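You operate a simulated robot arm through the tools that you are given. There is no shell and no other tool.

You are at the controls of a simulated robot arm. One attempt, no reset.

JOB
Top up the green feed hopper from its bin till LOW goes out.
Fine: shut the green air valve first; blue scoop, green bin, nothing spilt; scoop on the bench, both green lids shut.

The check looks at the end state, three seconds after you hand in, the way a careful person would. Anything else that was tipped, shoved, dropped, spilled or broken makes it a failure. A push-on lid holds only when it is set on centred and level and pressed home; a screw cap is set on level and turned clockwise until tight.

ROBOT AND FRAMES
A 6-joint arm with a fingered hand, fixed in place. Base frame: the origin is on the floor under the middle of its stand, x ahead of it, y to its left, z up; the work surface is at about z = 569. Readings come in mm, degrees, newtons and seconds.
With the tool pointing down near the work surface it reaches from about 200 to 700 mm from the base axis. Its first joint turns from -115.0 to 115.0 degrees. Payload 4 kg.
The TCP is the grasp point between the finger pads, 26 mm short of the fingertips. In the tool frame z runs along the fingers and y along their closing line. The gripper opens to 132 mm; its body begins 73 mm behind the TCP. The gripper is a hand of 4 fingers: y runs from the thumb to the fingers, the wrist lies at [0, 0, -239] in the tool frame, and closing takes about 1.5 s.
Orientation is that of the tool frame in the base frame, as [roll, pitch, yaw] about the fixed x, y, z axes, in that order (R = Rz(yaw) Ry(pitch) Rx(roll)). With the fingers straight down and closing along the base's y, the tool's x points along the base's -x, its y along +y and its z along -z.

CONTROLS
- The arm moves only by the tool move_arm. Its argument "series" is a list of rows, each a list of 6 numbers: the turn, a rotation vector about the base's x, y, z in degrees, then the shift along the base's x, y, z in mm. In form: [[ax, ay, az, x, y, z], ...]. A call has 1 to 20 rows; each row shifts and turns the commanded pose from where the row before left it. "gripper" is the gripper command, from -1 (fully open) to 1 (shut), values between in proportion, set as the call begins (left out, the last holds). Rows are played at 5 a second. More than 50 mm and 8.6 degrees between two rows, or a gripper value outside its range, and nothing of the call is played. Where a pose cannot be reached the arm comes as near as it can. A force on the tool above 40 N (or 10 N above the force at the start of the call, whichever is more), or a blocked arm, ends the call early, and 0.2 s more pass. The fingers move at their own pace (about 153 mm/s each) and stop on an object; they squeeze with about 33 N. The grip force told is the motor's: it shows also when the fingers shut on nothing. Time passes only in rows, and 0.2 s behind the last, so rows that do not move let the fingers close. It gives the time, the measured TCP pose, the force on the tool (base axes), the opening and the grip force at its end, in the units of the frame above (readings bear some noise), with the torque about the TCP (base axes, N m) and any sound that the robot's microphone picked up.
- Cameras (640 x 400 px; columns grow to the right, rows downward): "scene" is fixed at [397.2, -500, 1347.3]; the picture's right is [1.00, -0.09, 0.00], its down [-0.06, -0.61, -0.79] and it looks along [0.07, 0.79, -0.61] (base axes); focal length 218 px, centre (320, 200). "wrist" rides on the gripper at [68, 2, -97] in the tool frame; the picture's right is [-0.02, 1.00, 0.00], its down [-0.82, -0.02, -0.58] and it looks along [-0.58, -0.01, 0.82] (tool axes); focal length 270 px, centre (320, 200). There is no depth. A picture from a camera that has moved, and an enlarged one, comes with that camera's place and axes in the base frame and with its lens.
- snapshot(camera): a new picture of that camera. No time passes.
- lift_body(by): slides the trunk up (or, below 0, down) by that many mm; the arm rides with it, the base frame stays. It gives what a move gives, with no picture.
- move_fingers(finger1, finger2, finger3, thumb_bend): sets how far each is bent, from 0 (flat) to 1 (curled in); at 0.3 the hand is open as for a grip, at 0.7 the pads meet at the TCP. One left out holds its place. A second passes; each finger stops where it meets its share of the squeeze, and holds until it gets a number again. A gripper value or a shape takes the hand back. It gives what a move gives, with no picture; readings hold the bend of each and the force on the fingers (four entries, about 0 where the hand has none), thumb and palm.
- hand_shape(shape): the hand has 4 fingers and takes this shape, open, in about a second: jaw (thumb against the fingers, like two jaws); tri (thumb and two fingers); tip (a fingertip pinch); poke (one finger out to press); point (the index stretched); flat (the hand flat); cup (the hand cupped); fist (a fist). The gripper value then closes the fingers along that shape, each until it touches; the sizes above hold for jaw. It gives what a move gives, with no picture.
- close_up(camera, box): a new picture of the part [left, top, right, bottom] of that camera's present view, enlarged. No time passes.
- job_done(): hands the job in; it is judged then, once.

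Nothing tells you positions but the pictures and the camera data. Unless the task says otherwise, let go and move clear before handing in.

The tools are called by a JSON object that holds its "api" and its "payload". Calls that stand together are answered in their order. move_arm: Moves the arm, as the interface text tells. Its arguments: {"type":"object","properties":{"series":{"type":"array","items":{"type":"array","items":{"type":"number"}}},"gripper":{"type":"number"}},"required":["series"]} The other tools are called the same way: lift_body (by) moves the trunk up or down; hand_shape (shape) gives the hand a shape; move_fingers (finger1, finger2, finger3, thumb_bend) moves the fingers one by one; snapshot (camera) takes a picture; close_up (camera, box) takes an enlarged picture of a part of a camera's view; job_done () hands the job in.

At the start:

```text
clock: 0.0
eef_pos: [428.9, 315.6, 1226.1]
tool_rot: [179.9, 0.0, 180.0]
ft_force: [-0.6, 0.3, 0.2]
moment: [-0.01, 0.01, 0.01]
width: 131.7
finger_force: 0.2
shape: jaw
bend: [0.3, 0.3, 0.3, 0.3]
finger forces: [0.1, 0.1, 0.0, 0.0, 0.0, 0.0]
trunk travel left (down, up): [-825.0, 165.0]
```

scene: 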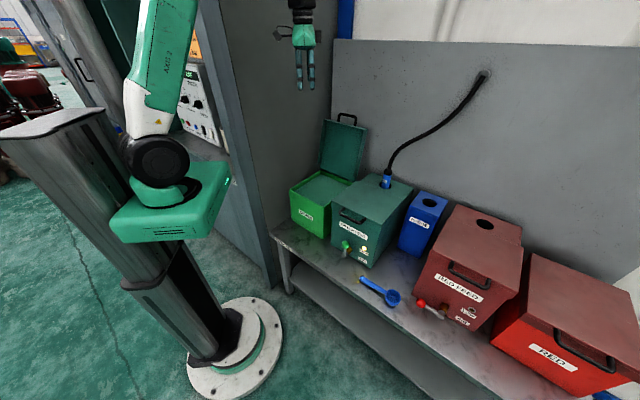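
wrist: 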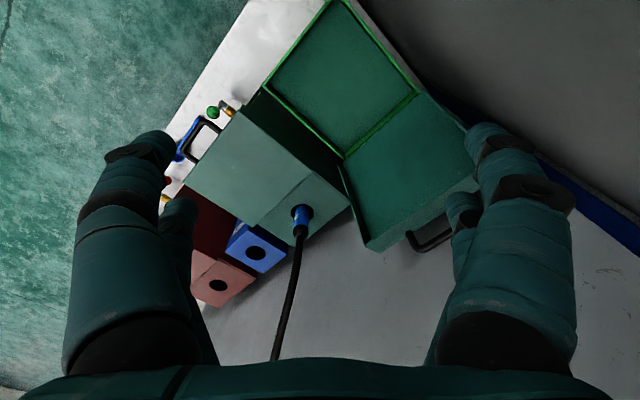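

I see a bench with a green bin (lid open), a green hopper with a hose, a blue container, and red hopper and bin; a blue scoop lies in front. I'll look closer before moving.

{"api": "close_up", "payload": {"camera": "scene", "box": [270, 100, 430, 200]}}

{"api": "close_up", "payload": {"camera": "scene", "box": [270, 190, 430, 290]}}

{"api": "close_up", "payload": {"camera": "scene", "box": [320, 220, 480, 320]}}

{"api": "close_up", "payload": {"camera": "wrist", "box": [140, 60, 380, 210]}}

{"api": "close_up", "payload": {"camera": "scene", "box": [400, 200, 640, 350]}}

{"api": "close_up", "payload": {"camera": "scene", "box": [160, 40, 260, 150]}}

```text
4.00 times, centred on (350, 150) of scene
camera zoom: at [397.2, -500.0, 1347.3], right [1.0, -0.09, 0.0], down [-0.06, -0.61, -0.79], along [0.07, 0.79, -0.61], focal length 874 px, centre (200, 400)
```

zoom: 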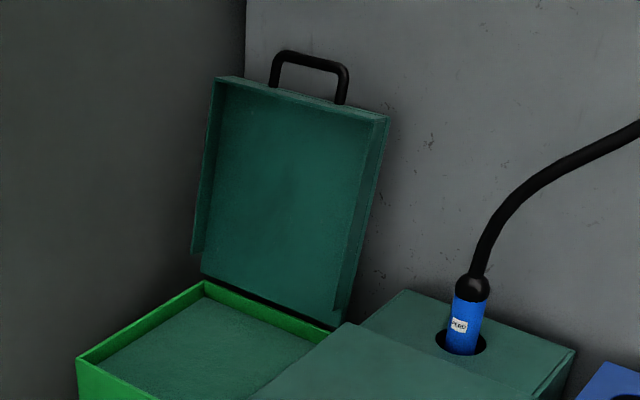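

```text
4.00 times, centred on (350, 240) of scene
camera zoom: at [397.2, -500.0, 1347.3], right [1.0, -0.09, 0.0], down [-0.06, -0.61, -0.79], along [0.07, 0.79, -0.61], focal length 874 px, centre (200, 40)
```

zoom: 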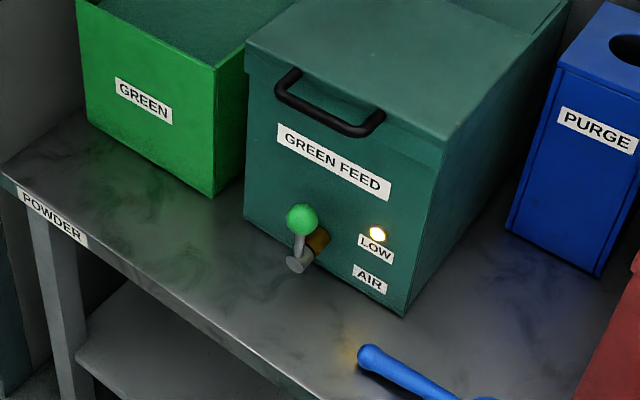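

```text
4.00 times, centred on (400, 270) of scene
camera zoom: at [397.2, -500.0, 1347.3], right [1.0, -0.09, 0.0], down [-0.06, -0.61, -0.79], along [0.07, 0.79, -0.61], focal length 874 px, centre (0, -80)
```

zoom: 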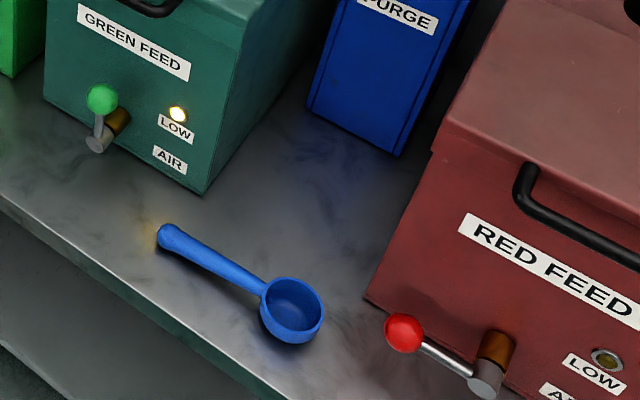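

```text
2.67 times, centred on (260, 135) of wrist
camera zoom: at [360.4, 318.9, 1322.8], right [0.02, 1.0, 0.0], down [0.82, -0.02, 0.58], along [0.58, -0.01, -0.82], focal length 721 px, centre (480, 373)
```

zoom: 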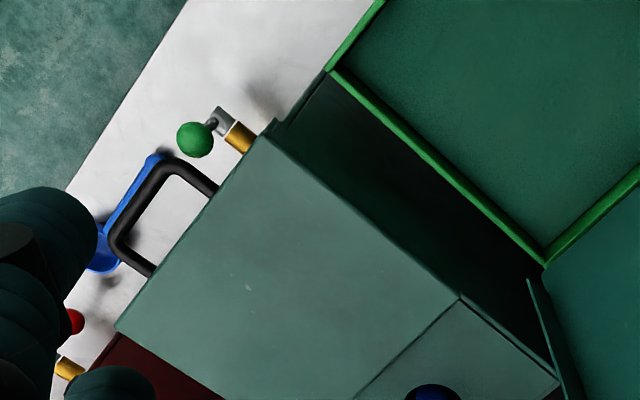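

```text
2.67 times, centred on (520, 275) of scene
camera zoom: at [397.2, -500.0, 1347.3], right [1.0, -0.09, 0.0], down [-0.06, -0.61, -0.79], along [0.07, 0.79, -0.61], focal length 583 px, centre (-213, 0)
```

zoom: 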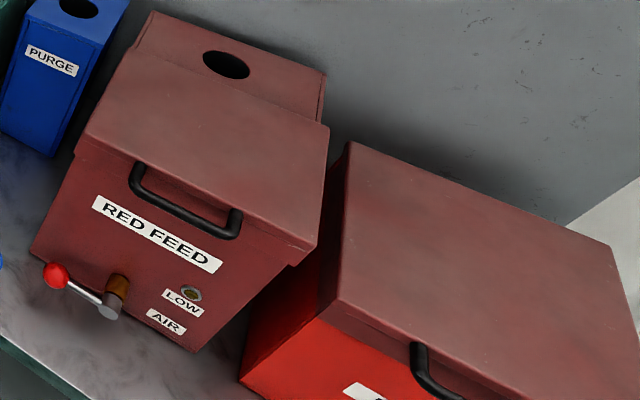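

```text
3.64 times, centred on (210, 95) of scene
camera zoom: at [397.2, -500.0, 1347.3], right [1.0, -0.09, 0.0], down [-0.06, -0.61, -0.79], along [0.07, 0.79, -0.61], focal length 794 px, centre (720, 582)
```

zoom: 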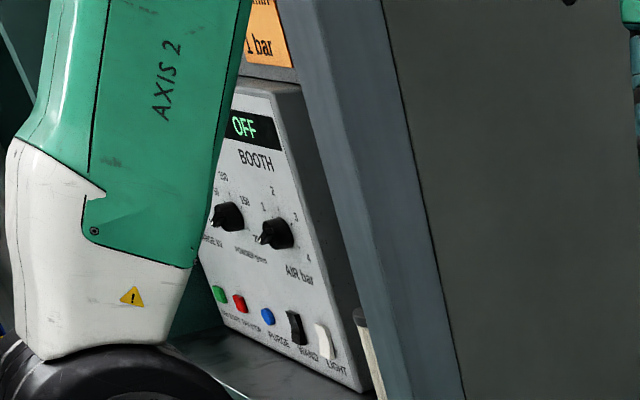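

The bench runs at about 45° to the base axes: green bin (lid open) on the left, the green hopper with a lever valve and a lit LOW lamp next to it, and the scoop lying in front of it. I'll swing the hand to face the bench squarely and look at the valve.

{"api": "move_arm", "payload": {"series": [[0, 0, 5.625, 4, -43, 0], [0, 0, 5.625, 4, -43, 0], [0, 0, 5.625, 4, -43, 0], [0, 0, 5.625, 4, -43, 0], [0, 0, 5.625, 4, -43, 0], [0, 0, 5.625, 4, -43, 0], [0, 0, 5.625, 4, -43, 0], [0, 0, 5.625, 3, -43, 0]]}}

{"api": "lift_body", "payload": {"by": -300}}

{"api": "snapshot", "payload": {"camera": "scene"}}

{"api": "snapshot", "payload": {"camera": "wrist"}}

```text
clock: 1.8
eef_pos: [461.7, -27.5, 1224.9]
tool_rot: [-180.0, -0.1, -135.0]
ft_force: [-0.3, 0.6, 1.3]
moment: [0.0, 0.03, -0.02]
width: 131.9
finger_force: 0.1
shape: jaw
bend: [0.3, 0.3, 0.3, 0.3]
finger forces: [0.0, 0.0, 0.0, 0.0, 0.1, 0.1]
trunk travel left (down, up): [-825.0, 165.0]
```

```text
clock: 4.8
eef_pos: [461.2, -26.2, 925.0]
tool_rot: [180.0, 0.1, -135.0]
ft_force: [-0.4, -1.2, -0.2]
moment: [0.0, 0.01, 0.03]
width: 132.2
finger_force: 0.0
shape: jaw
bend: [0.3, 0.3, 0.3, 0.3]
finger forces: [0.1, 0.0, 0.0, 0.0, 0.0, 0.1]
trunk travel left (down, up): [-525.0, 465.0]
```

```text
taken
```

scene: 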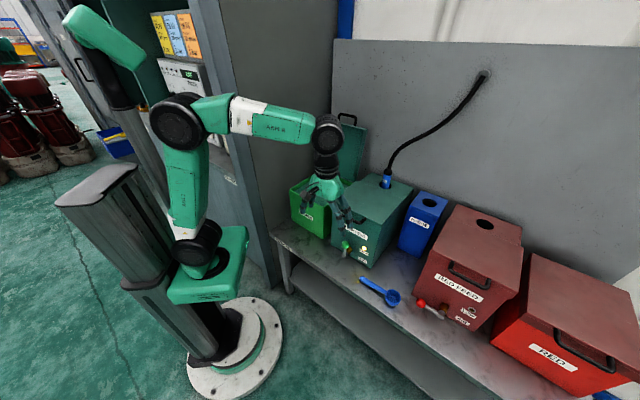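

```text
taken
camera wrist: at [412.2, -71.9, 1022.2], right [-0.69, 0.72, 0.0], down [0.59, 0.56, 0.58], along [0.42, 0.4, -0.82], focal length 270 px, centre (320, 200)
```

wrist: 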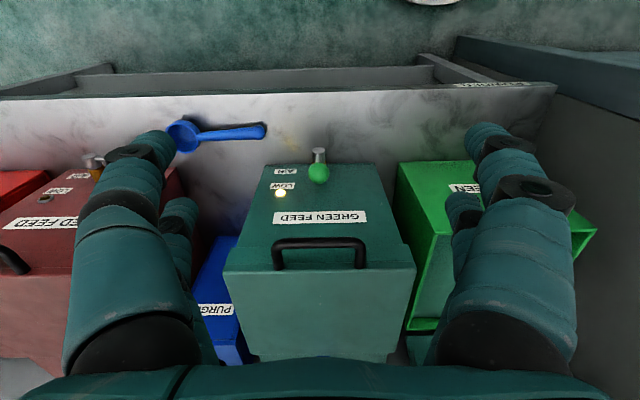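

The picture is upside down to the bench (its left is the robot's right). I'll zoom in on the valve, scoop and red valve from here, and on the booth papers/signs in the scene view.

{"api": "close_up", "payload": {"camera": "wrist", "box": [250, 120, 410, 220]}}

{"api": "close_up", "payload": {"camera": "wrist", "box": [150, 90, 310, 190]}}

{"api": "close_up", "payload": {"camera": "wrist", "box": [20, 130, 180, 230]}}

{"api": "close_up", "payload": {"camera": "scene", "box": [140, 0, 236, 60]}}

{"api": "close_up", "payload": {"camera": "scene", "box": [150, 55, 246, 115]}}

```text
4.00 times, centred on (330, 170) of wrist
camera zoom: at [412.2, -71.9, 1022.2], right [-0.69, 0.72, 0.0], down [0.59, 0.56, 0.58], along [0.42, 0.4, -0.82], focal length 1081 px, centre (280, 320)
```

zoom: 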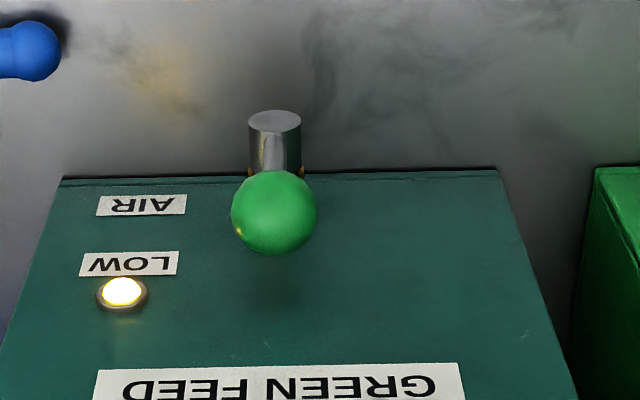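

```text
4.00 times, centred on (230, 140) of wrist
camera zoom: at [412.2, -71.9, 1022.2], right [-0.69, 0.72, 0.0], down [0.59, 0.56, 0.58], along [0.42, 0.4, -0.82], focal length 1081 px, centre (680, 440)
```

zoom: 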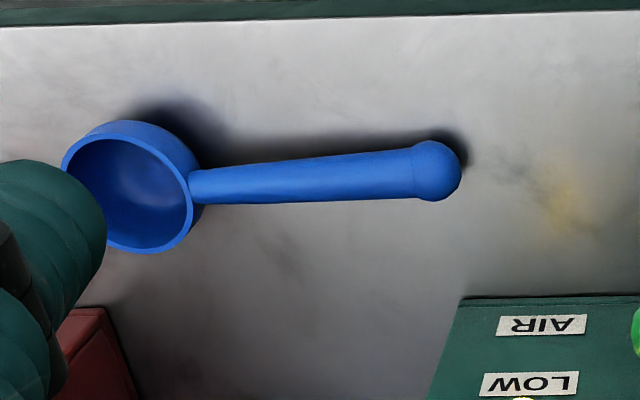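

```text
4.00 times, centred on (100, 180) of wrist
camera zoom: at [412.2, -71.9, 1022.2], right [-0.69, 0.72, 0.0], down [0.59, 0.56, 0.58], along [0.42, 0.4, -0.82], focal length 1081 px, centre (1200, 280)
```

zoom: 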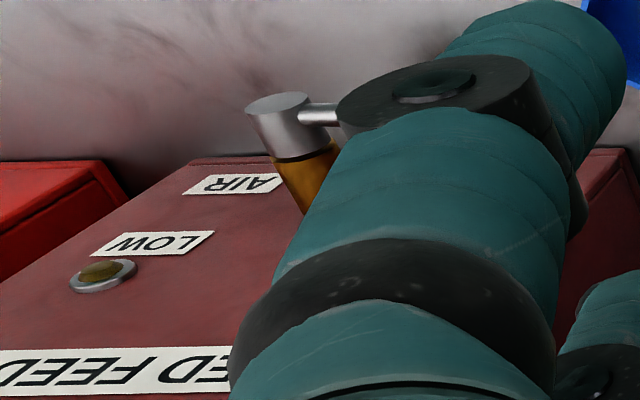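

```text
6.67 times, centred on (188, 30) of scene
camera zoom: at [397.2, -500.0, 1347.3], right [1.0, -0.09, 0.0], down [-0.06, -0.61, -0.79], along [0.07, 0.79, -0.61], focal length 1457 px, centre (1200, 1333)
```

zoom: 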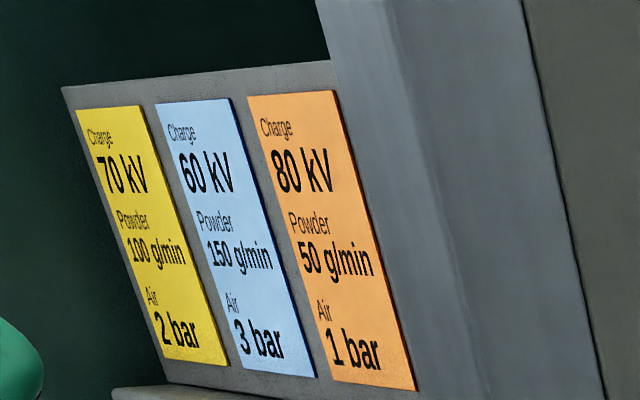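

```text
6.67 times, centred on (198, 85) of scene
camera zoom: at [397.2, -500.0, 1347.3], right [1.0, -0.09, 0.0], down [-0.06, -0.61, -0.79], along [0.07, 0.79, -0.61], focal length 1457 px, centre (1133, 967)
```

zoom: 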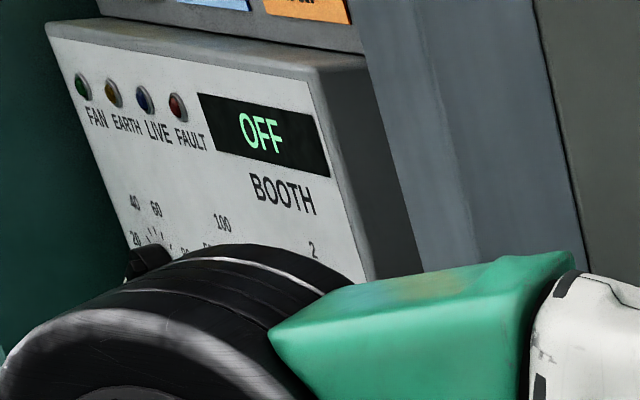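

The green valve's lever stands upright with its ball up, while the red one lies to the left, so I take left as shut. I'll form a poking hand and check how the finger lies before tilting toward the valve.

{"api": "hand_shape", "payload": {"shape": "poke"}}

{"api": "snapshot", "payload": {"camera": "wrist"}}

{"api": "close_up", "payload": {"camera": "scene", "box": [270, 100, 430, 200]}}

{"api": "close_up", "payload": {"camera": "scene", "box": [270, 150, 430, 250]}}

```text
clock: 5.7
eef_pos: [461.3, -25.9, 924.5]
tool_rot: [179.9, 0.0, -134.9]
ft_force: [0.2, 0.0, -0.2]
moment: [-0.01, -0.02, -0.03]
width: 0.0
finger_force: 0.1
shape: poke
bend: [1.0, 1.0, 1.0, 0.34]
finger forces: [0.0, 0.0, 0.1, 0.1, 0.1, 0.0]
trunk travel left (down, up): [-525.0, 465.0]
```

```text
taken
camera wrist: at [412.2, -71.9, 1022.2], right [-0.69, 0.72, 0.0], down [0.59, 0.56, 0.58], along [0.42, 0.4, -0.82], focal length 270 px, centre (320, 200)
```

wrist: 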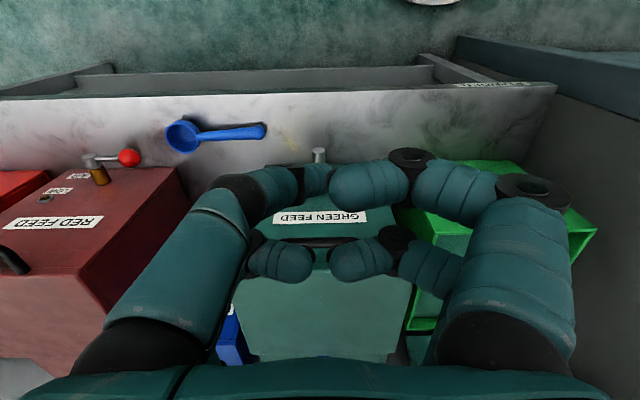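

```text
4.00 times, centred on (350, 150) of scene
camera zoom: at [397.2, -500.0, 1347.3], right [1.0, -0.09, 0.0], down [-0.06, -0.61, -0.79], along [0.07, 0.79, -0.61], focal length 874 px, centre (200, 400)
```

zoom: 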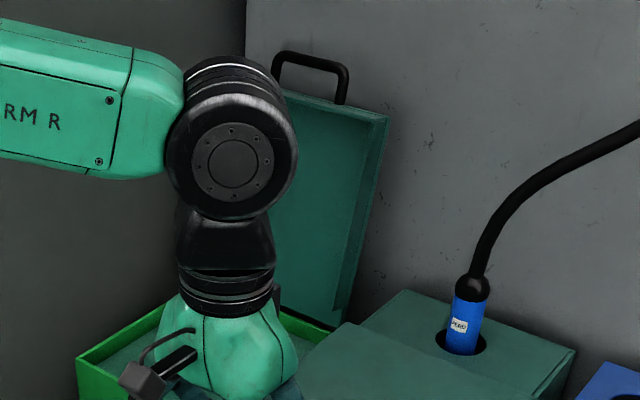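

```text
4.00 times, centred on (350, 200) of scene
camera zoom: at [397.2, -500.0, 1347.3], right [1.0, -0.09, 0.0], down [-0.06, -0.61, -0.79], along [0.07, 0.79, -0.61], focal length 874 px, centre (200, 200)
```

zoom: 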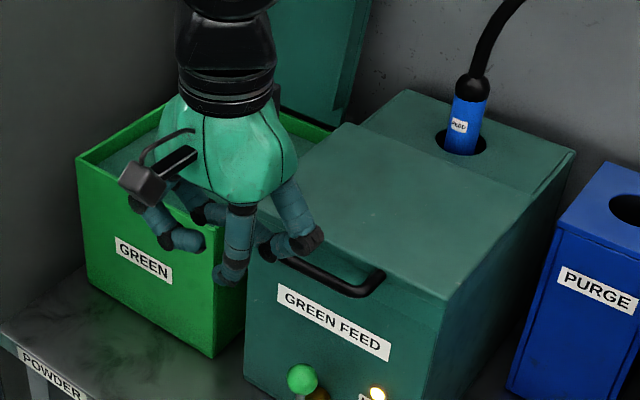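

The fingers may still have been moving; the poke shape looks mostly curled. I'll let it settle and try the "point" shape for comparison.

{"api": "hand_shape", "payload": {"shape": "point"}}

{"api": "move_arm", "payload": {"series": [[0, 0, 0, 0, 0, 0], [0, 0, 0, 0, 0, 0], [0, 0, 0, 0, 0, 0]]}}

{"api": "snapshot", "payload": {"camera": "wrist"}}

{"api": "close_up", "payload": {"camera": "scene", "box": [270, 150, 430, 250]}}

```text
clock: 6.6
eef_pos: [461.4, -25.4, 925.5]
tool_rot: [-179.9, 0.0, -135.0]
ft_force: [-0.2, 0.9, -0.3]
moment: [-0.01, -0.01, -0.03]
width: 0.0
finger_force: 0.0
shape: point
bend: [0.24, 0.99, 1.0, 0.39]
finger forces: [0.0, 0.0, 0.0, 0.0, 0.1, 0.0]
trunk travel left (down, up): [-525.0, 465.0]
```

```text
clock: 7.4
eef_pos: [461.3, -25.3, 925.2]
tool_rot: [180.0, 0.1, -135.0]
ft_force: [0.3, 0.0, 0.0]
moment: [0.0, 0.01, 0.01]
width: 0.3
finger_force: 0.0
shape: point
bend: [0.17, 0.99, 1.0, 0.42]
finger forces: [0.1, 0.0, 0.0, 0.1, 0.0, 0.1]
trunk travel left (down, up): [-525.0, 465.0]
```

```text
taken
camera wrist: at [412.2, -71.9, 1022.2], right [-0.69, 0.72, 0.0], down [0.59, 0.56, 0.58], along [0.42, 0.4, -0.82], focal length 270 px, centre (320, 200)
```

wrist: 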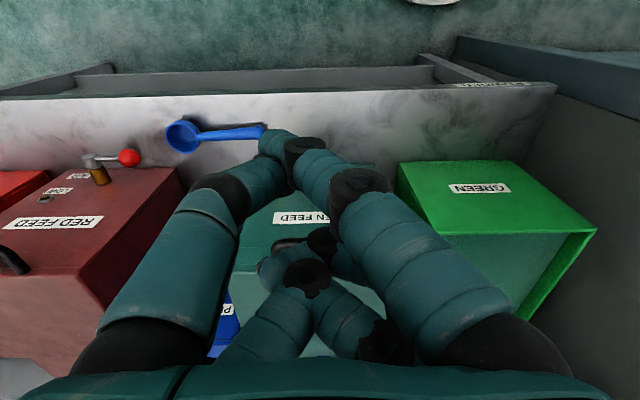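

```text
4.00 times, centred on (350, 200) of scene
camera zoom: at [397.2, -500.0, 1347.3], right [1.0, -0.09, 0.0], down [-0.06, -0.61, -0.79], along [0.07, 0.79, -0.61], focal length 874 px, centre (200, 200)
```

zoom: 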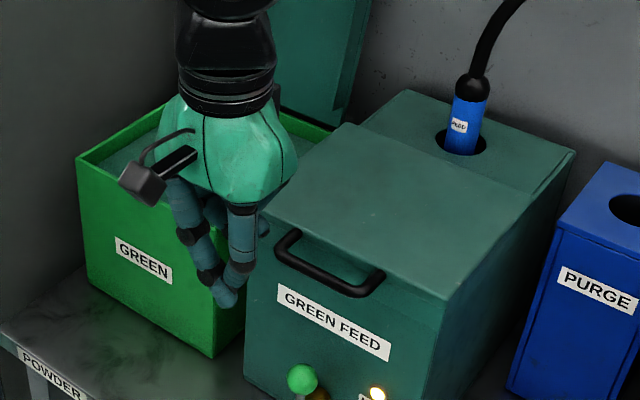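

In "point" the thumb and index cross, which is an awkward probe. I'll go back to the jaw shape and close it to see whether the closed fingers make a compact probe.

{"api": "hand_shape", "payload": {"shape": "jaw"}}

{"api": "move_arm", "payload": {"series": [[0, 0, 0, 0, 0, 0], [0, 0, 0, 0, 0, 0], [0, 0, 0, 0, 0, 0], [0, 0, 0, 0, 0, 0], [0, 0, 0, 0, 0, 0], [0, 0, 0, 0, 0, 0], [0, 0, 0, 0, 0, 0]], "gripper": 1}}

{"api": "snapshot", "payload": {"camera": "wrist"}}

{"api": "close_up", "payload": {"camera": "scene", "box": [270, 150, 430, 250]}}

```text
clock: 8.3
eef_pos: [461.0, -26.6, 925.6]
tool_rot: [179.9, 0.0, -135.0]
ft_force: [0.1, -0.1, 0.3]
moment: [0.04, -0.01, -0.02]
width: 131.8
finger_force: 0.1
shape: jaw
bend: [0.3, 0.3, 0.3, 0.3]
finger forces: [0.1, 0.0, 0.1, 0.0, 0.1, 0.0]
trunk travel left (down, up): [-525.0, 465.0]
```

```text
clock: 9.9
eef_pos: [462.1, -26.3, 924.6]
tool_rot: [180.0, 0.0, -135.0]
ft_force: [0.1, 0.4, -0.5]
moment: [-0.03, 0.0, 0.01]
width: 0.1
finger_force: 33.1
shape: jaw
bend: [0.62, 0.63, 0.63, 0.7]
finger forces: [0.0, 0.0, 0.0, 0.0, 0.1, 0.0]
trunk travel left (down, up): [-525.0, 465.0]
```

```text
taken
camera wrist: at [412.2, -71.9, 1022.2], right [-0.69, 0.72, 0.0], down [0.59, 0.56, 0.58], along [0.42, 0.4, -0.82], focal length 270 px, centre (320, 200)
```

wrist: 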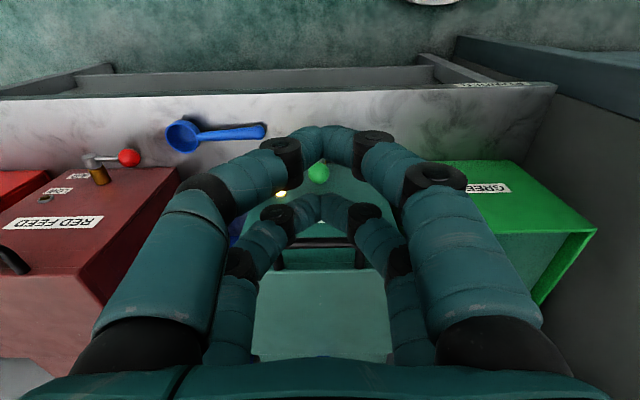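

```text
4.00 times, centred on (350, 200) of scene
camera zoom: at [397.2, -500.0, 1347.3], right [1.0, -0.09, 0.0], down [-0.06, -0.61, -0.79], along [0.07, 0.79, -0.61], focal length 874 px, centre (200, 200)
```

zoom: 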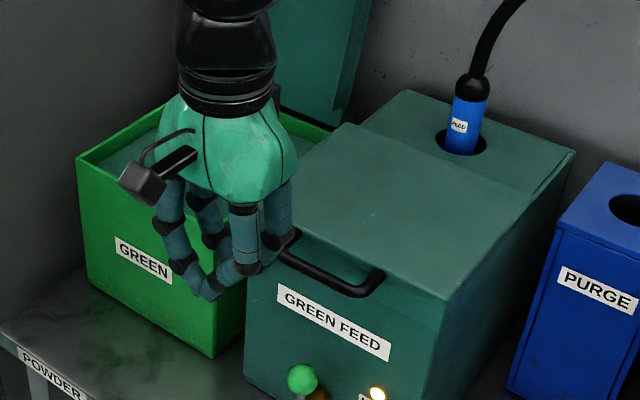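

The closed jaws make two flat arches, about 60 mm wide. I'll turn the hand by -90° so that flat side faces along the bench, tilt it forward to clear the lid handle, and use it to push the green lever over to the left.

{"api": "move_arm", "payload": {"series": [[0, 0, -7.5, 0, 0, 0], [0, 0, -7.5, 0, 0, 0], [0, 0, -7.5, 0, 0, 0], [0, 0, -7.5, 0, 0, 0], [0, 0, -7.5, 0, 0, 0], [0, 0, -7.5, 0, 0, 0], [0, 0, -7.5, 0, 0, 0], [0, 0, -7.5, 0, 0, 0], [0, 0, -7.5, 0, 0, 0], [0, 0, -7.5, 0, 0, 0], [0, 0, -7.5, 0, 0, 0], [0, 0, -7.5, 0, 0, 0]]}}

{"api": "move_arm", "payload": {"series": [[5.657, -5.657, 0, 0, 0, 0], [5.657, -5.657, 0, 0, 0, 0], [5.657, -5.657, 0, 0, 0, 0], [5.657, -5.657, 0, 0, 0, 0], [5.657, -5.657, 0, 0, 0, 0], [5.657, -5.657, 0, 0, 0, 0], [5.657, -5.657, 0, 0, 0, 0]]}}

{"api": "snapshot", "payload": {"camera": "scene"}}

{"api": "snapshot", "payload": {"camera": "wrist"}}

```text
clock: 12.5
eef_pos: [462.2, -25.5, 926.2]
tool_rot: [180.0, 0.0, 134.8]
ft_force: [0.2, -0.1, 0.2]
moment: [0.02, 0.02, -0.04]
width: 0.0
finger_force: 32.8
shape: jaw
bend: [0.62, 0.63, 0.63, 0.7]
finger forces: [0.0, 0.0, 0.1, 0.0, 0.0, 0.1]
trunk travel left (down, up): [-525.0, 465.0]
```

```text
clock: 14.1
eef_pos: [461.3, -26.5, 925.4]
tool_rot: [123.9, 0.0, 135.0]
ft_force: [0.2, 0.0, -1.1]
moment: [0.01, 0.01, 0.01]
width: 0.1
finger_force: 33.5
shape: jaw
bend: [0.62, 0.63, 0.63, 0.7]
finger forces: [0.1, 0.1, 0.0, 0.1, 0.1, 0.1]
trunk travel left (down, up): [-525.0, 465.0]
```

```text
taken
```

scene: 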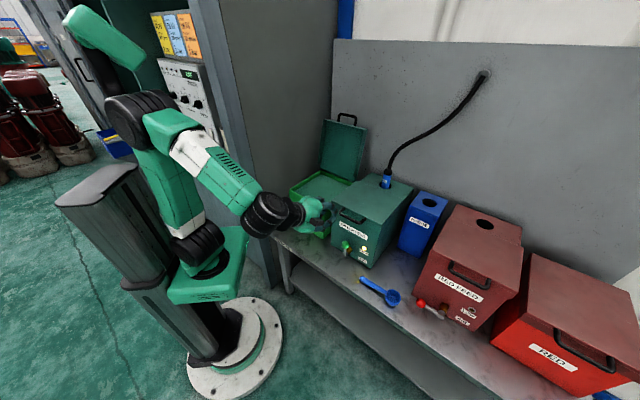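

```text
taken
camera wrist: at [357.2, -32.6, 980.6], right [0.41, 0.37, 0.83], down [0.23, -0.92, 0.3], along [0.88, 0.06, -0.47], focal length 270 px, centre (320, 200)
```

wrist: 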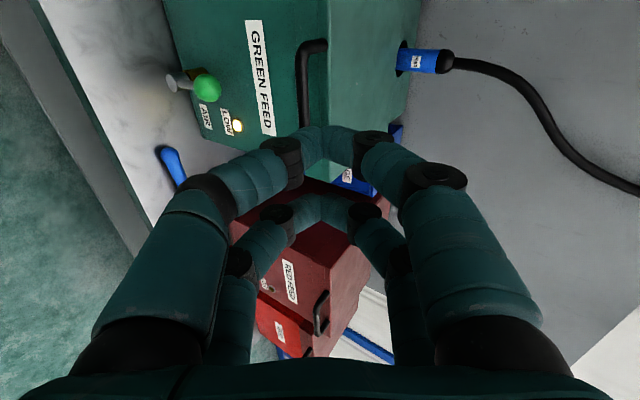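

{"api": "close_up", "payload": {"camera": "wrist", "box": [140, 0, 380, 150]}}

{"api": "close_up", "payload": {"camera": "scene", "box": [320, 195, 400, 275]}}

```text
2.67 times, centred on (260, 75) of wrist
camera zoom: at [357.2, -32.6, 980.6], right [0.41, 0.37, 0.83], down [0.23, -0.92, 0.3], along [0.88, 0.06, -0.47], focal length 721 px, centre (480, 533)
```

zoom: 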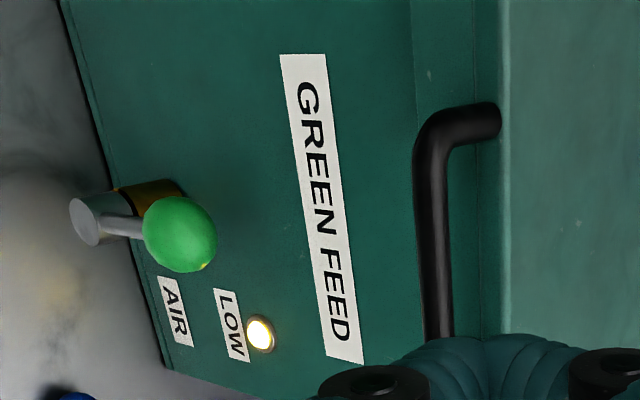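

```text
5.00 times, centred on (360, 235) of scene
camera zoom: at [397.2, -500.0, 1347.3], right [1.0, -0.09, 0.0], down [-0.06, -0.61, -0.79], along [0.07, 0.79, -0.61], focal length 1092 px, centre (120, 25)
```

zoom: 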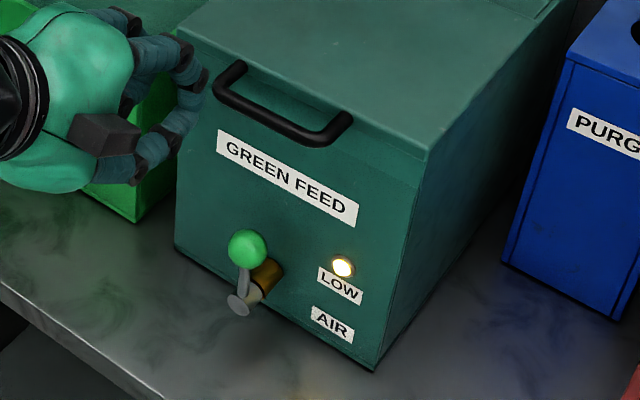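

The ball sits at about (546, 56, 691), its hub at about (542, 52, 630), and the lid's handle bar at about z=820. I'll lower the hand to the right of the lever, in front of the hopper, then move in beside the ball.

{"api": "move_arm", "payload": {"series": [[0, 0, 0, 9, -9, -46], [0, 0, 0, 9, -9, -47], [0, 0, 0, 9, -9, -47], [0, 0, 0, 9, -9, -47], [0, 0, 0, 9, -9, -47], [0, 0, 0, 0, 0, 0]]}}

{"api": "snapshot", "payload": {"camera": "scene"}}

{"api": "snapshot", "payload": {"camera": "wrist"}}

```text
clock: 15.5
eef_pos: [505.2, -72.9, 693.2]
tool_rot: [124.0, 0.0, 135.1]
ft_force: [0.7, 1.1, -0.8]
moment: [-0.01, 0.0, -0.01]
width: 0.0
finger_force: 33.2
shape: jaw
bend: [0.62, 0.63, 0.63, 0.7]
finger forces: [0.0, 0.0, 0.1, 0.1, 0.0, 0.0]
trunk travel left (down, up): [-525.0, 465.0]
```

```text
taken
```

scene: 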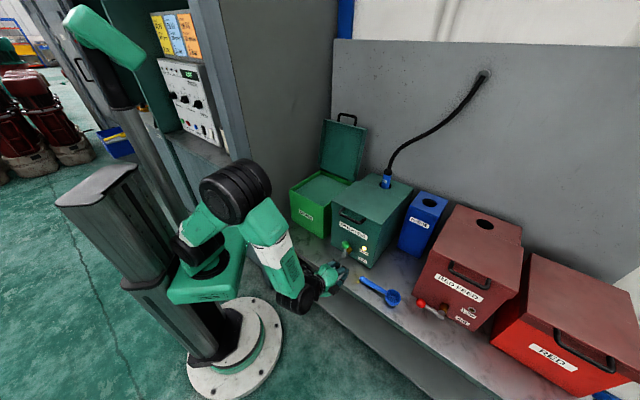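

```text
taken
camera wrist: at [401.4, -78.9, 748.2], right [0.41, 0.38, 0.83], down [0.23, -0.92, 0.31], along [0.88, 0.06, -0.47], focal length 270 px, centre (320, 200)
```

wrist: 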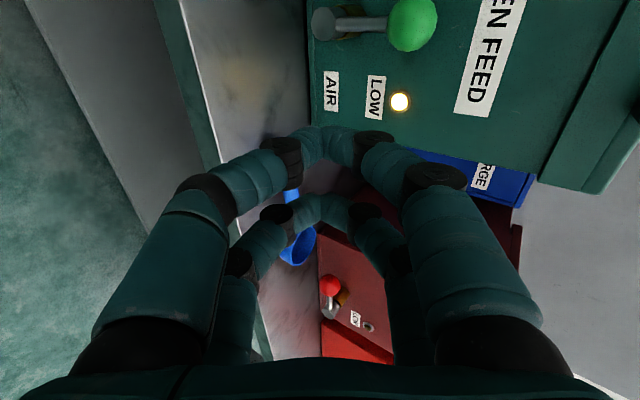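

The hand is level with the ball and to its right. I'll go straight in toward the hopper until the fingertips stand beside the ball.

{"api": "move_arm", "payload": {"series": [[0, 0, 0, 28, 28, 0], [0, 0, 0, 28, 28, 0], [0, 0, 0, 27, 27, 0], [0, 0, 0, 0, 0, 0]]}}

{"api": "snapshot", "payload": {"camera": "wrist"}}

{"api": "close_up", "payload": {"camera": "scene", "box": [290, 190, 410, 310]}}

```text
clock: 16.5
eef_pos: [588.3, 13.8, 691.3]
tool_rot: [124.0, 0.1, 135.1]
ft_force: [-0.2, 0.2, 0.0]
moment: [0.02, 0.01, -0.01]
width: 0.0
finger_force: 32.8
shape: jaw
bend: [0.62, 0.63, 0.63, 0.7]
finger forces: [0.0, 0.0, 0.1, 0.0, 0.1, 0.0]
trunk travel left (down, up): [-525.0, 465.0]
```

```text
taken
camera wrist: at [484.0, 7.1, 747.1], right [0.41, 0.38, 0.83], down [0.23, -0.92, 0.31], along [0.88, 0.06, -0.47], focal length 270 px, centre (320, 200)
```

wrist: 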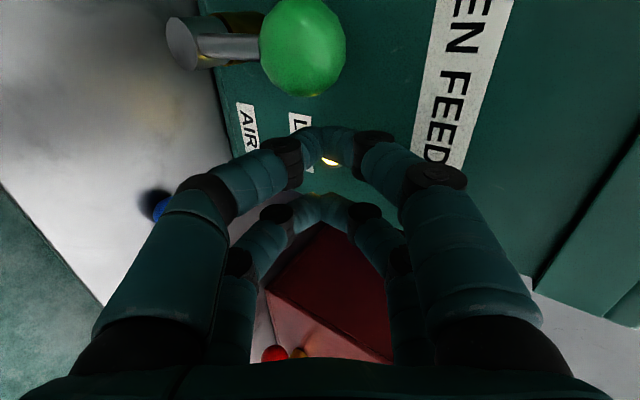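

```text
3.33 times, centred on (350, 250) of scene
camera zoom: at [397.2, -500.0, 1347.3], right [1.0, -0.09, 0.0], down [-0.06, -0.61, -0.79], along [0.07, 0.79, -0.61], focal length 728 px, centre (220, 33)
```

zoom: 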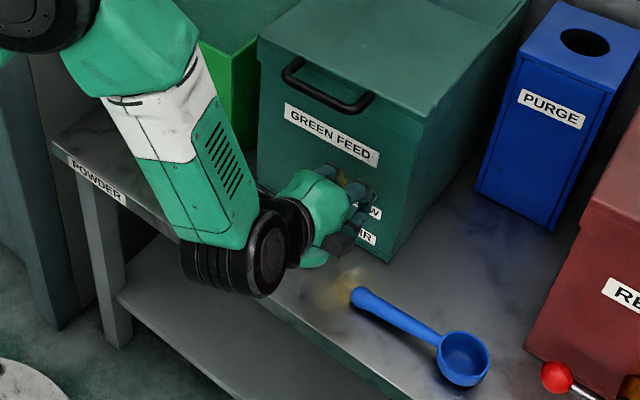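

The picture matches my estimates: the ball is just left of the near finger arch. I'll start pushing the lever to the left and check.

{"api": "move_arm", "payload": {"series": [[0, 0, 0, -8.5, 8.5, 2], [0, 0, 0, -8.5, 8.5, 3], [0, 0, 0, -8.5, 8.5, 4], [0, 0, 0, -9.2, 9.2, 1], [0, 0, 0, -9.2, 9.2, 0]]}}

{"api": "snapshot", "payload": {"camera": "wrist"}}

{"api": "close_up", "payload": {"camera": "scene", "box": [290, 190, 410, 310]}}

```text
clock: 17.7
eef_pos: [543.2, 55.2, 701.9]
tool_rot: [124.1, -0.1, 135.0]
ft_force: [0.5, -0.3, -0.8]
moment: [0.03, 0.01, 0.0]
width: 0.1
finger_force: 33.2
shape: jaw
bend: [0.62, 0.63, 0.63, 0.7]
finger forces: [0.0, 0.0, 0.0, 0.0, 0.0, 0.0]
trunk travel left (down, up): [-525.0, 465.0]
```

```text
taken
camera wrist: at [439.4, 48.8, 757.7], right [0.41, 0.38, 0.83], down [0.23, -0.92, 0.3], along [0.88, 0.06, -0.47], focal length 270 px, centre (320, 200)
```

wrist: 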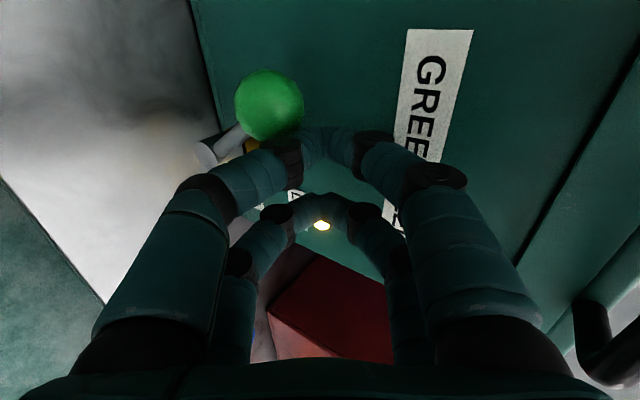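

```text
3.33 times, centred on (350, 250) of scene
camera zoom: at [397.2, -500.0, 1347.3], right [1.0, -0.09, 0.0], down [-0.06, -0.61, -0.79], along [0.07, 0.79, -0.61], focal length 728 px, centre (220, 33)
```

zoom: 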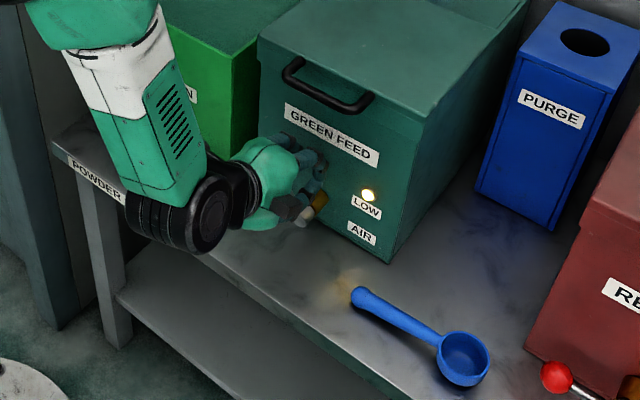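

The lever is turning left freely, about half way. I'll carry on along the arc, over and down.

{"api": "move_arm", "payload": {"series": [[0, 0, 0, -9.2, 9.2, -3], [0, 0, 0, -9.2, 9.2, -4], [0, 0, 0, -6.4, 6.4, -6], [0, 0, 0, -6.4, 6.4, -6], [0, 0, 0, -5, 5, -7], [0, 0, 0, -4, 4, -8], [0, 0, 0, 0, 0, -6]]}}

{"api": "snapshot", "payload": {"camera": "wrist"}}

{"api": "close_up", "payload": {"camera": "scene", "box": [290, 190, 410, 310]}}

```text
clock: 19.3
eef_pos: [525.7, 90.7, 687.1]
tool_rot: [124.1, -0.3, 135.1]
ft_force: [-0.7, 0.8, 0.4]
moment: [0.05, 0.01, -0.02]
width: 0.1
finger_force: 33.3
shape: jaw
bend: [0.62, 0.63, 0.63, 0.7]
finger forces: [0.1, 0.1, 0.1, 0.1, 0.0, 0.1]
out of reach, approached as far as the arm can: row 4, 5, 6, 7
trunk travel left (down, up): [-525.0, 465.0]
```

```text
taken
camera wrist: at [421.6, 84.8, 742.3], right [0.42, 0.38, 0.83], down [0.23, -0.92, 0.3], along [0.88, 0.07, -0.47], focal length 270 px, centre (320, 200)
```

wrist: 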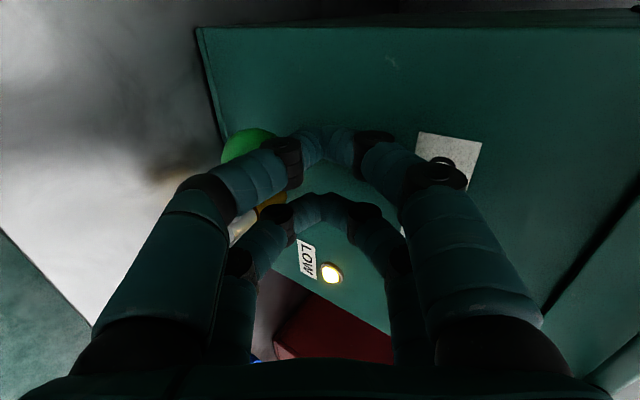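

```text
3.33 times, centred on (350, 250) of scene
camera zoom: at [397.2, -500.0, 1347.3], right [1.0, -0.09, 0.0], down [-0.06, -0.61, -0.79], along [0.07, 0.79, -0.61], focal length 728 px, centre (220, 33)
```

zoom: 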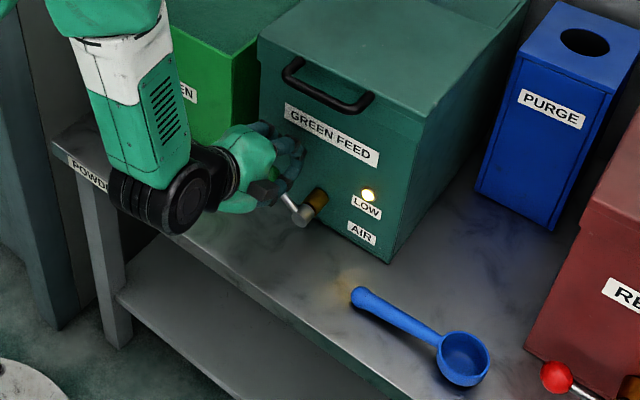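

The lever is at about 65° and the arm hit a reach limit for going lower. Dropping the trunk slightly will press the lever the rest of the way down.

{"api": "lift_body", "payload": {"by": -15}}

{"api": "close_up", "payload": {"camera": "scene", "box": [290, 190, 410, 310]}}

{"api": "snapshot", "payload": {"camera": "wrist"}}

```text
clock: 19.9
eef_pos: [524.5, 90.5, 670.2]
tool_rot: [124.2, -0.3, 135.2]
ft_force: [0.6, -0.5, -0.7]
moment: [-0.03, 0.03, 0.03]
width: 0.1
finger_force: 33.7
shape: jaw
bend: [0.62, 0.63, 0.63, 0.7]
finger forces: [0.0, 0.1, 0.1, 0.0, 0.0, 0.0]
trunk travel left (down, up): [-510.0, 480.0]
```

```text
3.33 times, centred on (350, 250) of scene
camera zoom: at [397.2, -500.0, 1347.3], right [1.0, -0.09, 0.0], down [-0.06, -0.61, -0.79], along [0.07, 0.79, -0.61], focal length 728 px, centre (220, 33)
```

zoom: 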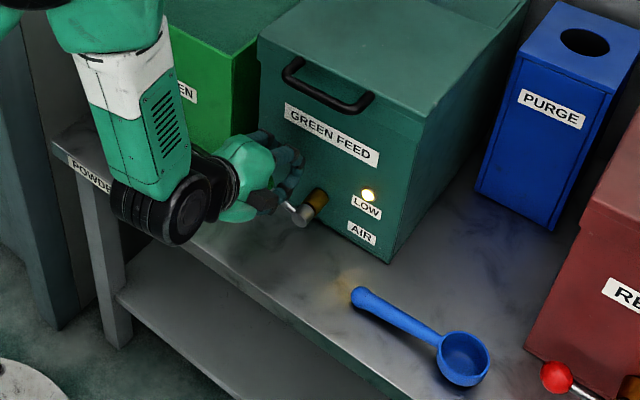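

```text
taken
camera wrist: at [421.6, 84.5, 727.1], right [0.42, 0.38, 0.83], down [0.23, -0.92, 0.3], along [0.88, 0.07, -0.47], focal length 270 px, centre (320, 200)
```

wrist: 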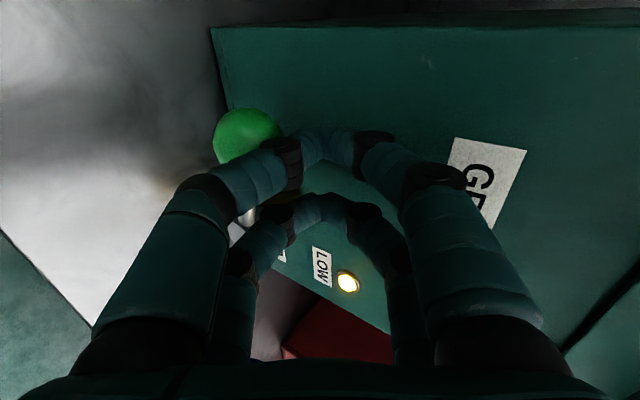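

The lever is now near 80°. A little more downward pressing should take it to its stop.

{"api": "lift_body", "payload": {"by": -12}}

{"api": "snapshot", "payload": {"camera": "wrist"}}

{"api": "close_up", "payload": {"camera": "scene", "box": [310, 210, 390, 290]}}

```text
clock: 20.5
eef_pos: [525.9, 90.9, 660.7]
tool_rot: [124.2, -0.3, 135.2]
ft_force: [0.1, -0.2, 0.6]
moment: [0.0, 0.01, 0.01]
width: 0.3
finger_force: 33.0
shape: jaw
bend: [0.62, 0.63, 0.63, 0.7]
finger forces: [0.0, 0.1, 0.0, 0.0, 0.1, 0.1]
trunk travel left (down, up): [-498.0, 492.0]
```

```text
taken
camera wrist: at [421.6, 84.6, 715.2], right [0.42, 0.38, 0.83], down [0.23, -0.92, 0.3], along [0.88, 0.07, -0.47], focal length 270 px, centre (320, 200)
```

wrist: 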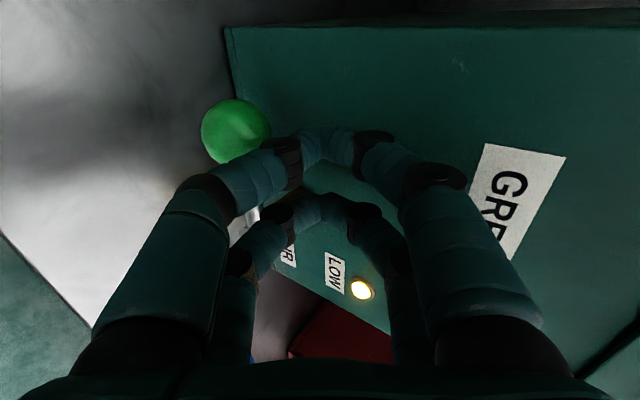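

```text
5.00 times, centred on (350, 250) of scene
camera zoom: at [397.2, -500.0, 1347.3], right [1.0, -0.09, 0.0], down [-0.06, -0.61, -0.79], along [0.07, 0.79, -0.61], focal length 1092 px, centre (170, -50)
```

zoom: 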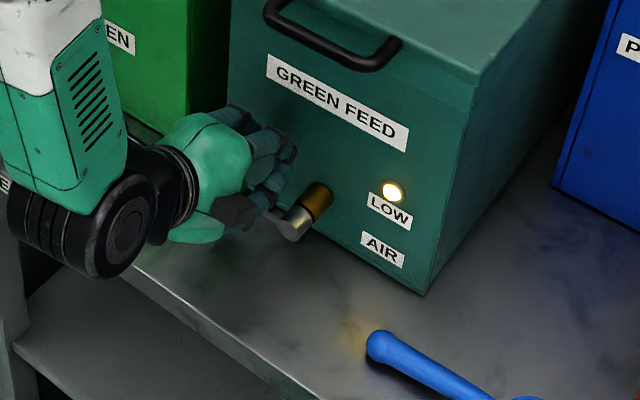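

The lever now lies about horizontal to the left, like the red one. I'll lift off, back away and check it.

{"api": "lift_body", "payload": {"by": 40}}

{"api": "move_arm", "payload": {"series": [[0, 0, 0, -10, -10, 0], [0, 0, 0, -25, -25, 5], [0, 0, 0, -25, -25, 5], [0, 0, 0, -25, -25, 5], [0, 0, 0, 0, 0, 0]]}}

{"api": "close_up", "payload": {"camera": "scene", "box": [310, 200, 390, 280]}}

{"api": "snapshot", "payload": {"camera": "wrist"}}

```text
clock: 21.4
eef_pos: [525.2, 91.7, 698.8]
tool_rot: [124.3, -0.3, 135.1]
ft_force: [-1.1, -0.2, 0.8]
moment: [0.01, 0.02, 0.01]
width: 0.0
finger_force: 32.9
shape: jaw
bend: [0.62, 0.63, 0.63, 0.7]
finger forces: [0.0, 0.1, 0.0, 0.1, 0.0, 0.0]
trunk travel left (down, up): [-538.0, 452.0]
```

```text
clock: 22.6
eef_pos: [446.7, 1.6, 725.4]
tool_rot: [124.3, -0.6, 135.1]
ft_force: [0.0, -0.9, -0.6]
moment: [0.01, -0.01, 0.02]
width: 0.2
finger_force: 33.1
shape: jaw
bend: [0.62, 0.63, 0.63, 0.7]
finger forces: [0.1, 0.0, 0.0, 0.0, 0.1, 0.0]
out of reach, approached as far as the arm can: row 2, 3
trunk travel left (down, up): [-538.0, 452.0]
```

```text
5.00 times, centred on (350, 240) of scene
camera zoom: at [397.2, -500.0, 1347.3], right [1.0, -0.09, 0.0], down [-0.06, -0.61, -0.79], along [0.07, 0.79, -0.61], focal length 1092 px, centre (170, 0)
```

zoom: 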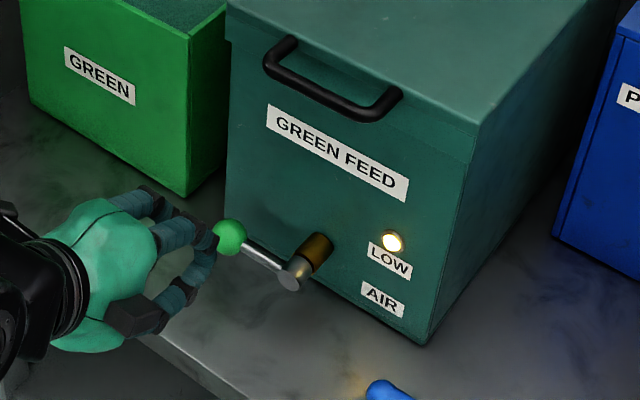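

```text
taken
camera wrist: at [344.2, -4.7, 783.1], right [0.42, 0.38, 0.83], down [0.24, -0.92, 0.3], along [0.88, 0.07, -0.48], focal length 270 px, centre (320, 200)
```

wrist: 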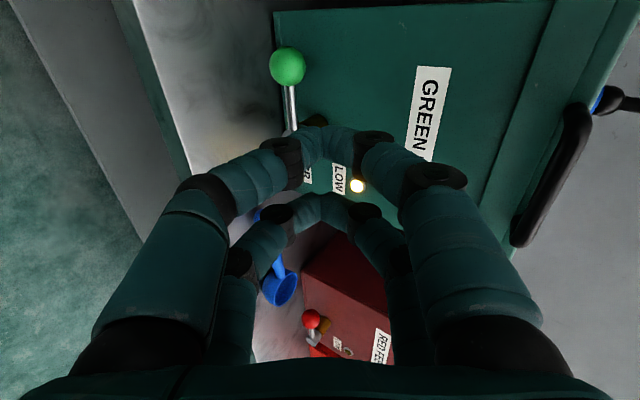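

The lever is horizontal and parallel to the bench, the same as the red one, so the green air is shut. Next is the hopper lid: its handle bar is at about s=302–389 mm along the bench, z≈820. I'll bring the half-open jaws in front of the bar.

{"api": "lift_body", "payload": {"by": 40}}

{"api": "move_arm", "payload": {"series": [[0, 0, 0, 17.3, 4.9, 31.7], [0, 0, 0, 17.3, 4.9, 31.7], [0, 0, 0, 17.2, 4.9, 31.7], [0, 0, 0, 0, 0, 0], [0, 0, 0, 0, 0, 0]], "gripper": 0.333}}

{"api": "snapshot", "payload": {"camera": "wrist"}}

{"api": "close_up", "payload": {"camera": "scene", "box": [270, 140, 430, 240]}}

```text
clock: 23.4
eef_pos: [447.9, 2.3, 766.7]
tool_rot: [124.4, -0.6, 135.3]
ft_force: [0.3, 0.0, -0.1]
moment: [-0.03, 0.0, 0.01]
width: 0.0
finger_force: 33.1
shape: jaw
bend: [0.62, 0.63, 0.63, 0.7]
finger forces: [0.0, 0.0, 0.0, 0.0, 0.0, 0.1]
trunk travel left (down, up): [-578.0, 412.0]
```

```text
clock: 24.6
eef_pos: [498.7, 16.3, 861.3]
tool_rot: [124.3, -0.6, 135.2]
ft_force: [0.2, -0.3, 0.3]
moment: [-0.01, -0.01, -0.01]
width: 43.8
finger_force: 0.0
shape: jaw
bend: [0.74, 0.74, 0.74, 0.7]
finger forces: [0.0, 0.1, 0.1, 0.0, 0.0, 0.0]
trunk travel left (down, up): [-578.0, 412.0]
```

```text
taken
camera wrist: at [395.2, 8.6, 917.9], right [0.42, 0.38, 0.82], down [0.24, -0.92, 0.3], along [0.88, 0.07, -0.48], focal length 270 px, centre (320, 200)
```

wrist: 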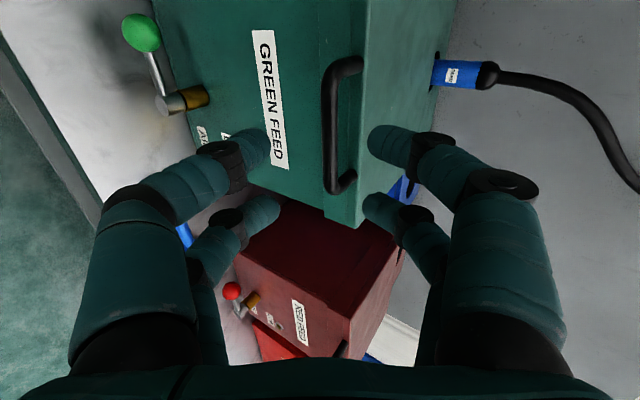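

```text
4.00 times, centred on (350, 190) of scene
camera zoom: at [397.2, -500.0, 1347.3], right [1.0, -0.09, 0.0], down [-0.06, -0.61, -0.79], along [0.07, 0.79, -0.61], focal length 874 px, centre (200, 240)
```

zoom: 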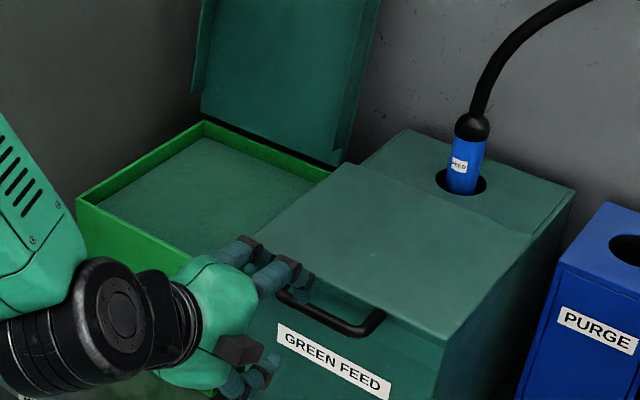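

The bar lies between the finger pairs. I'll zoom in to check the fit of the fingers between the handle's legs.

{"api": "close_up", "payload": {"camera": "wrist", "box": [240, 40, 440, 240]}}

```text
2.00 times, centred on (340, 140) of wrist
camera zoom: at [395.2, 8.6, 917.9], right [0.42, 0.38, 0.82], down [0.24, -0.92, 0.3], along [0.88, 0.07, -0.48], focal length 541 px, centre (280, 320)
```

zoom: 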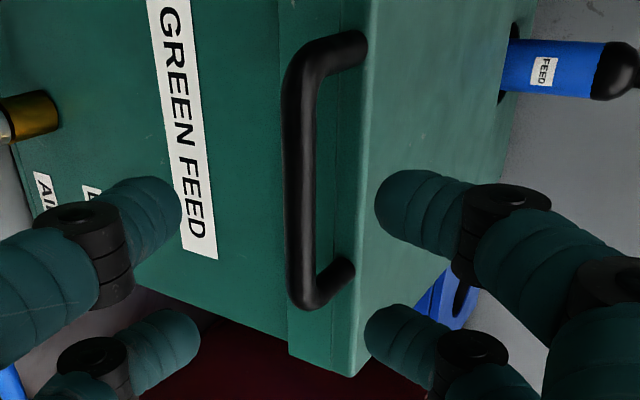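

The opening between the legs is about 69 mm and the finger pair needs about 57 mm, so I'll shift 2 mm right and slide in over the bar.

{"api": "move_arm", "payload": {"series": [[0, 0, 0, 1.5, -1.5, 0], [0, 0, 0, 14, 14, -13], [0, 0, 0, 14, 14, -13], [0, 0, 0, 13, 13, -13], [0, 0, 0, 0, 0, 0]]}}

{"api": "close_up", "payload": {"camera": "wrist", "box": [220, 60, 440, 260]}}

{"api": "close_up", "payload": {"camera": "scene", "box": [290, 170, 410, 250]}}

```text
clock: 25.8
eef_pos: [541.0, 55.9, 822.6]
tool_rot: [124.4, -0.6, 135.2]
ft_force: [-1.2, 0.1, -0.8]
moment: [-0.02, 0.0, -0.01]
width: 43.8
finger_force: 0.0
shape: jaw
bend: [0.74, 0.74, 0.74, 0.7]
finger forces: [0.0, 0.0, 0.0, 0.0, 0.1, 0.1]
trunk travel left (down, up): [-578.0, 412.0]
```

```text
2.00 times, centred on (330, 160) of wrist
camera zoom: at [438.5, 49.5, 878.5], right [0.42, 0.38, 0.82], down [0.24, -0.92, 0.3], along [0.88, 0.07, -0.48], focal length 541 px, centre (300, 280)
```

zoom: 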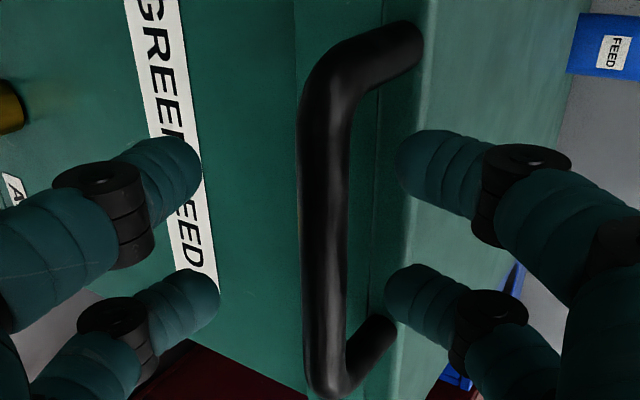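

```text
5.00 times, centred on (350, 210) of scene
camera zoom: at [397.2, -500.0, 1347.3], right [1.0, -0.09, 0.0], down [-0.06, -0.61, -0.79], along [0.07, 0.79, -0.61], focal length 1092 px, centre (170, 150)
```

zoom: 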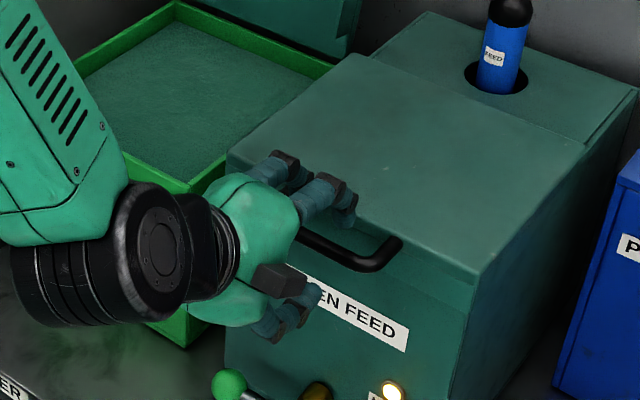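

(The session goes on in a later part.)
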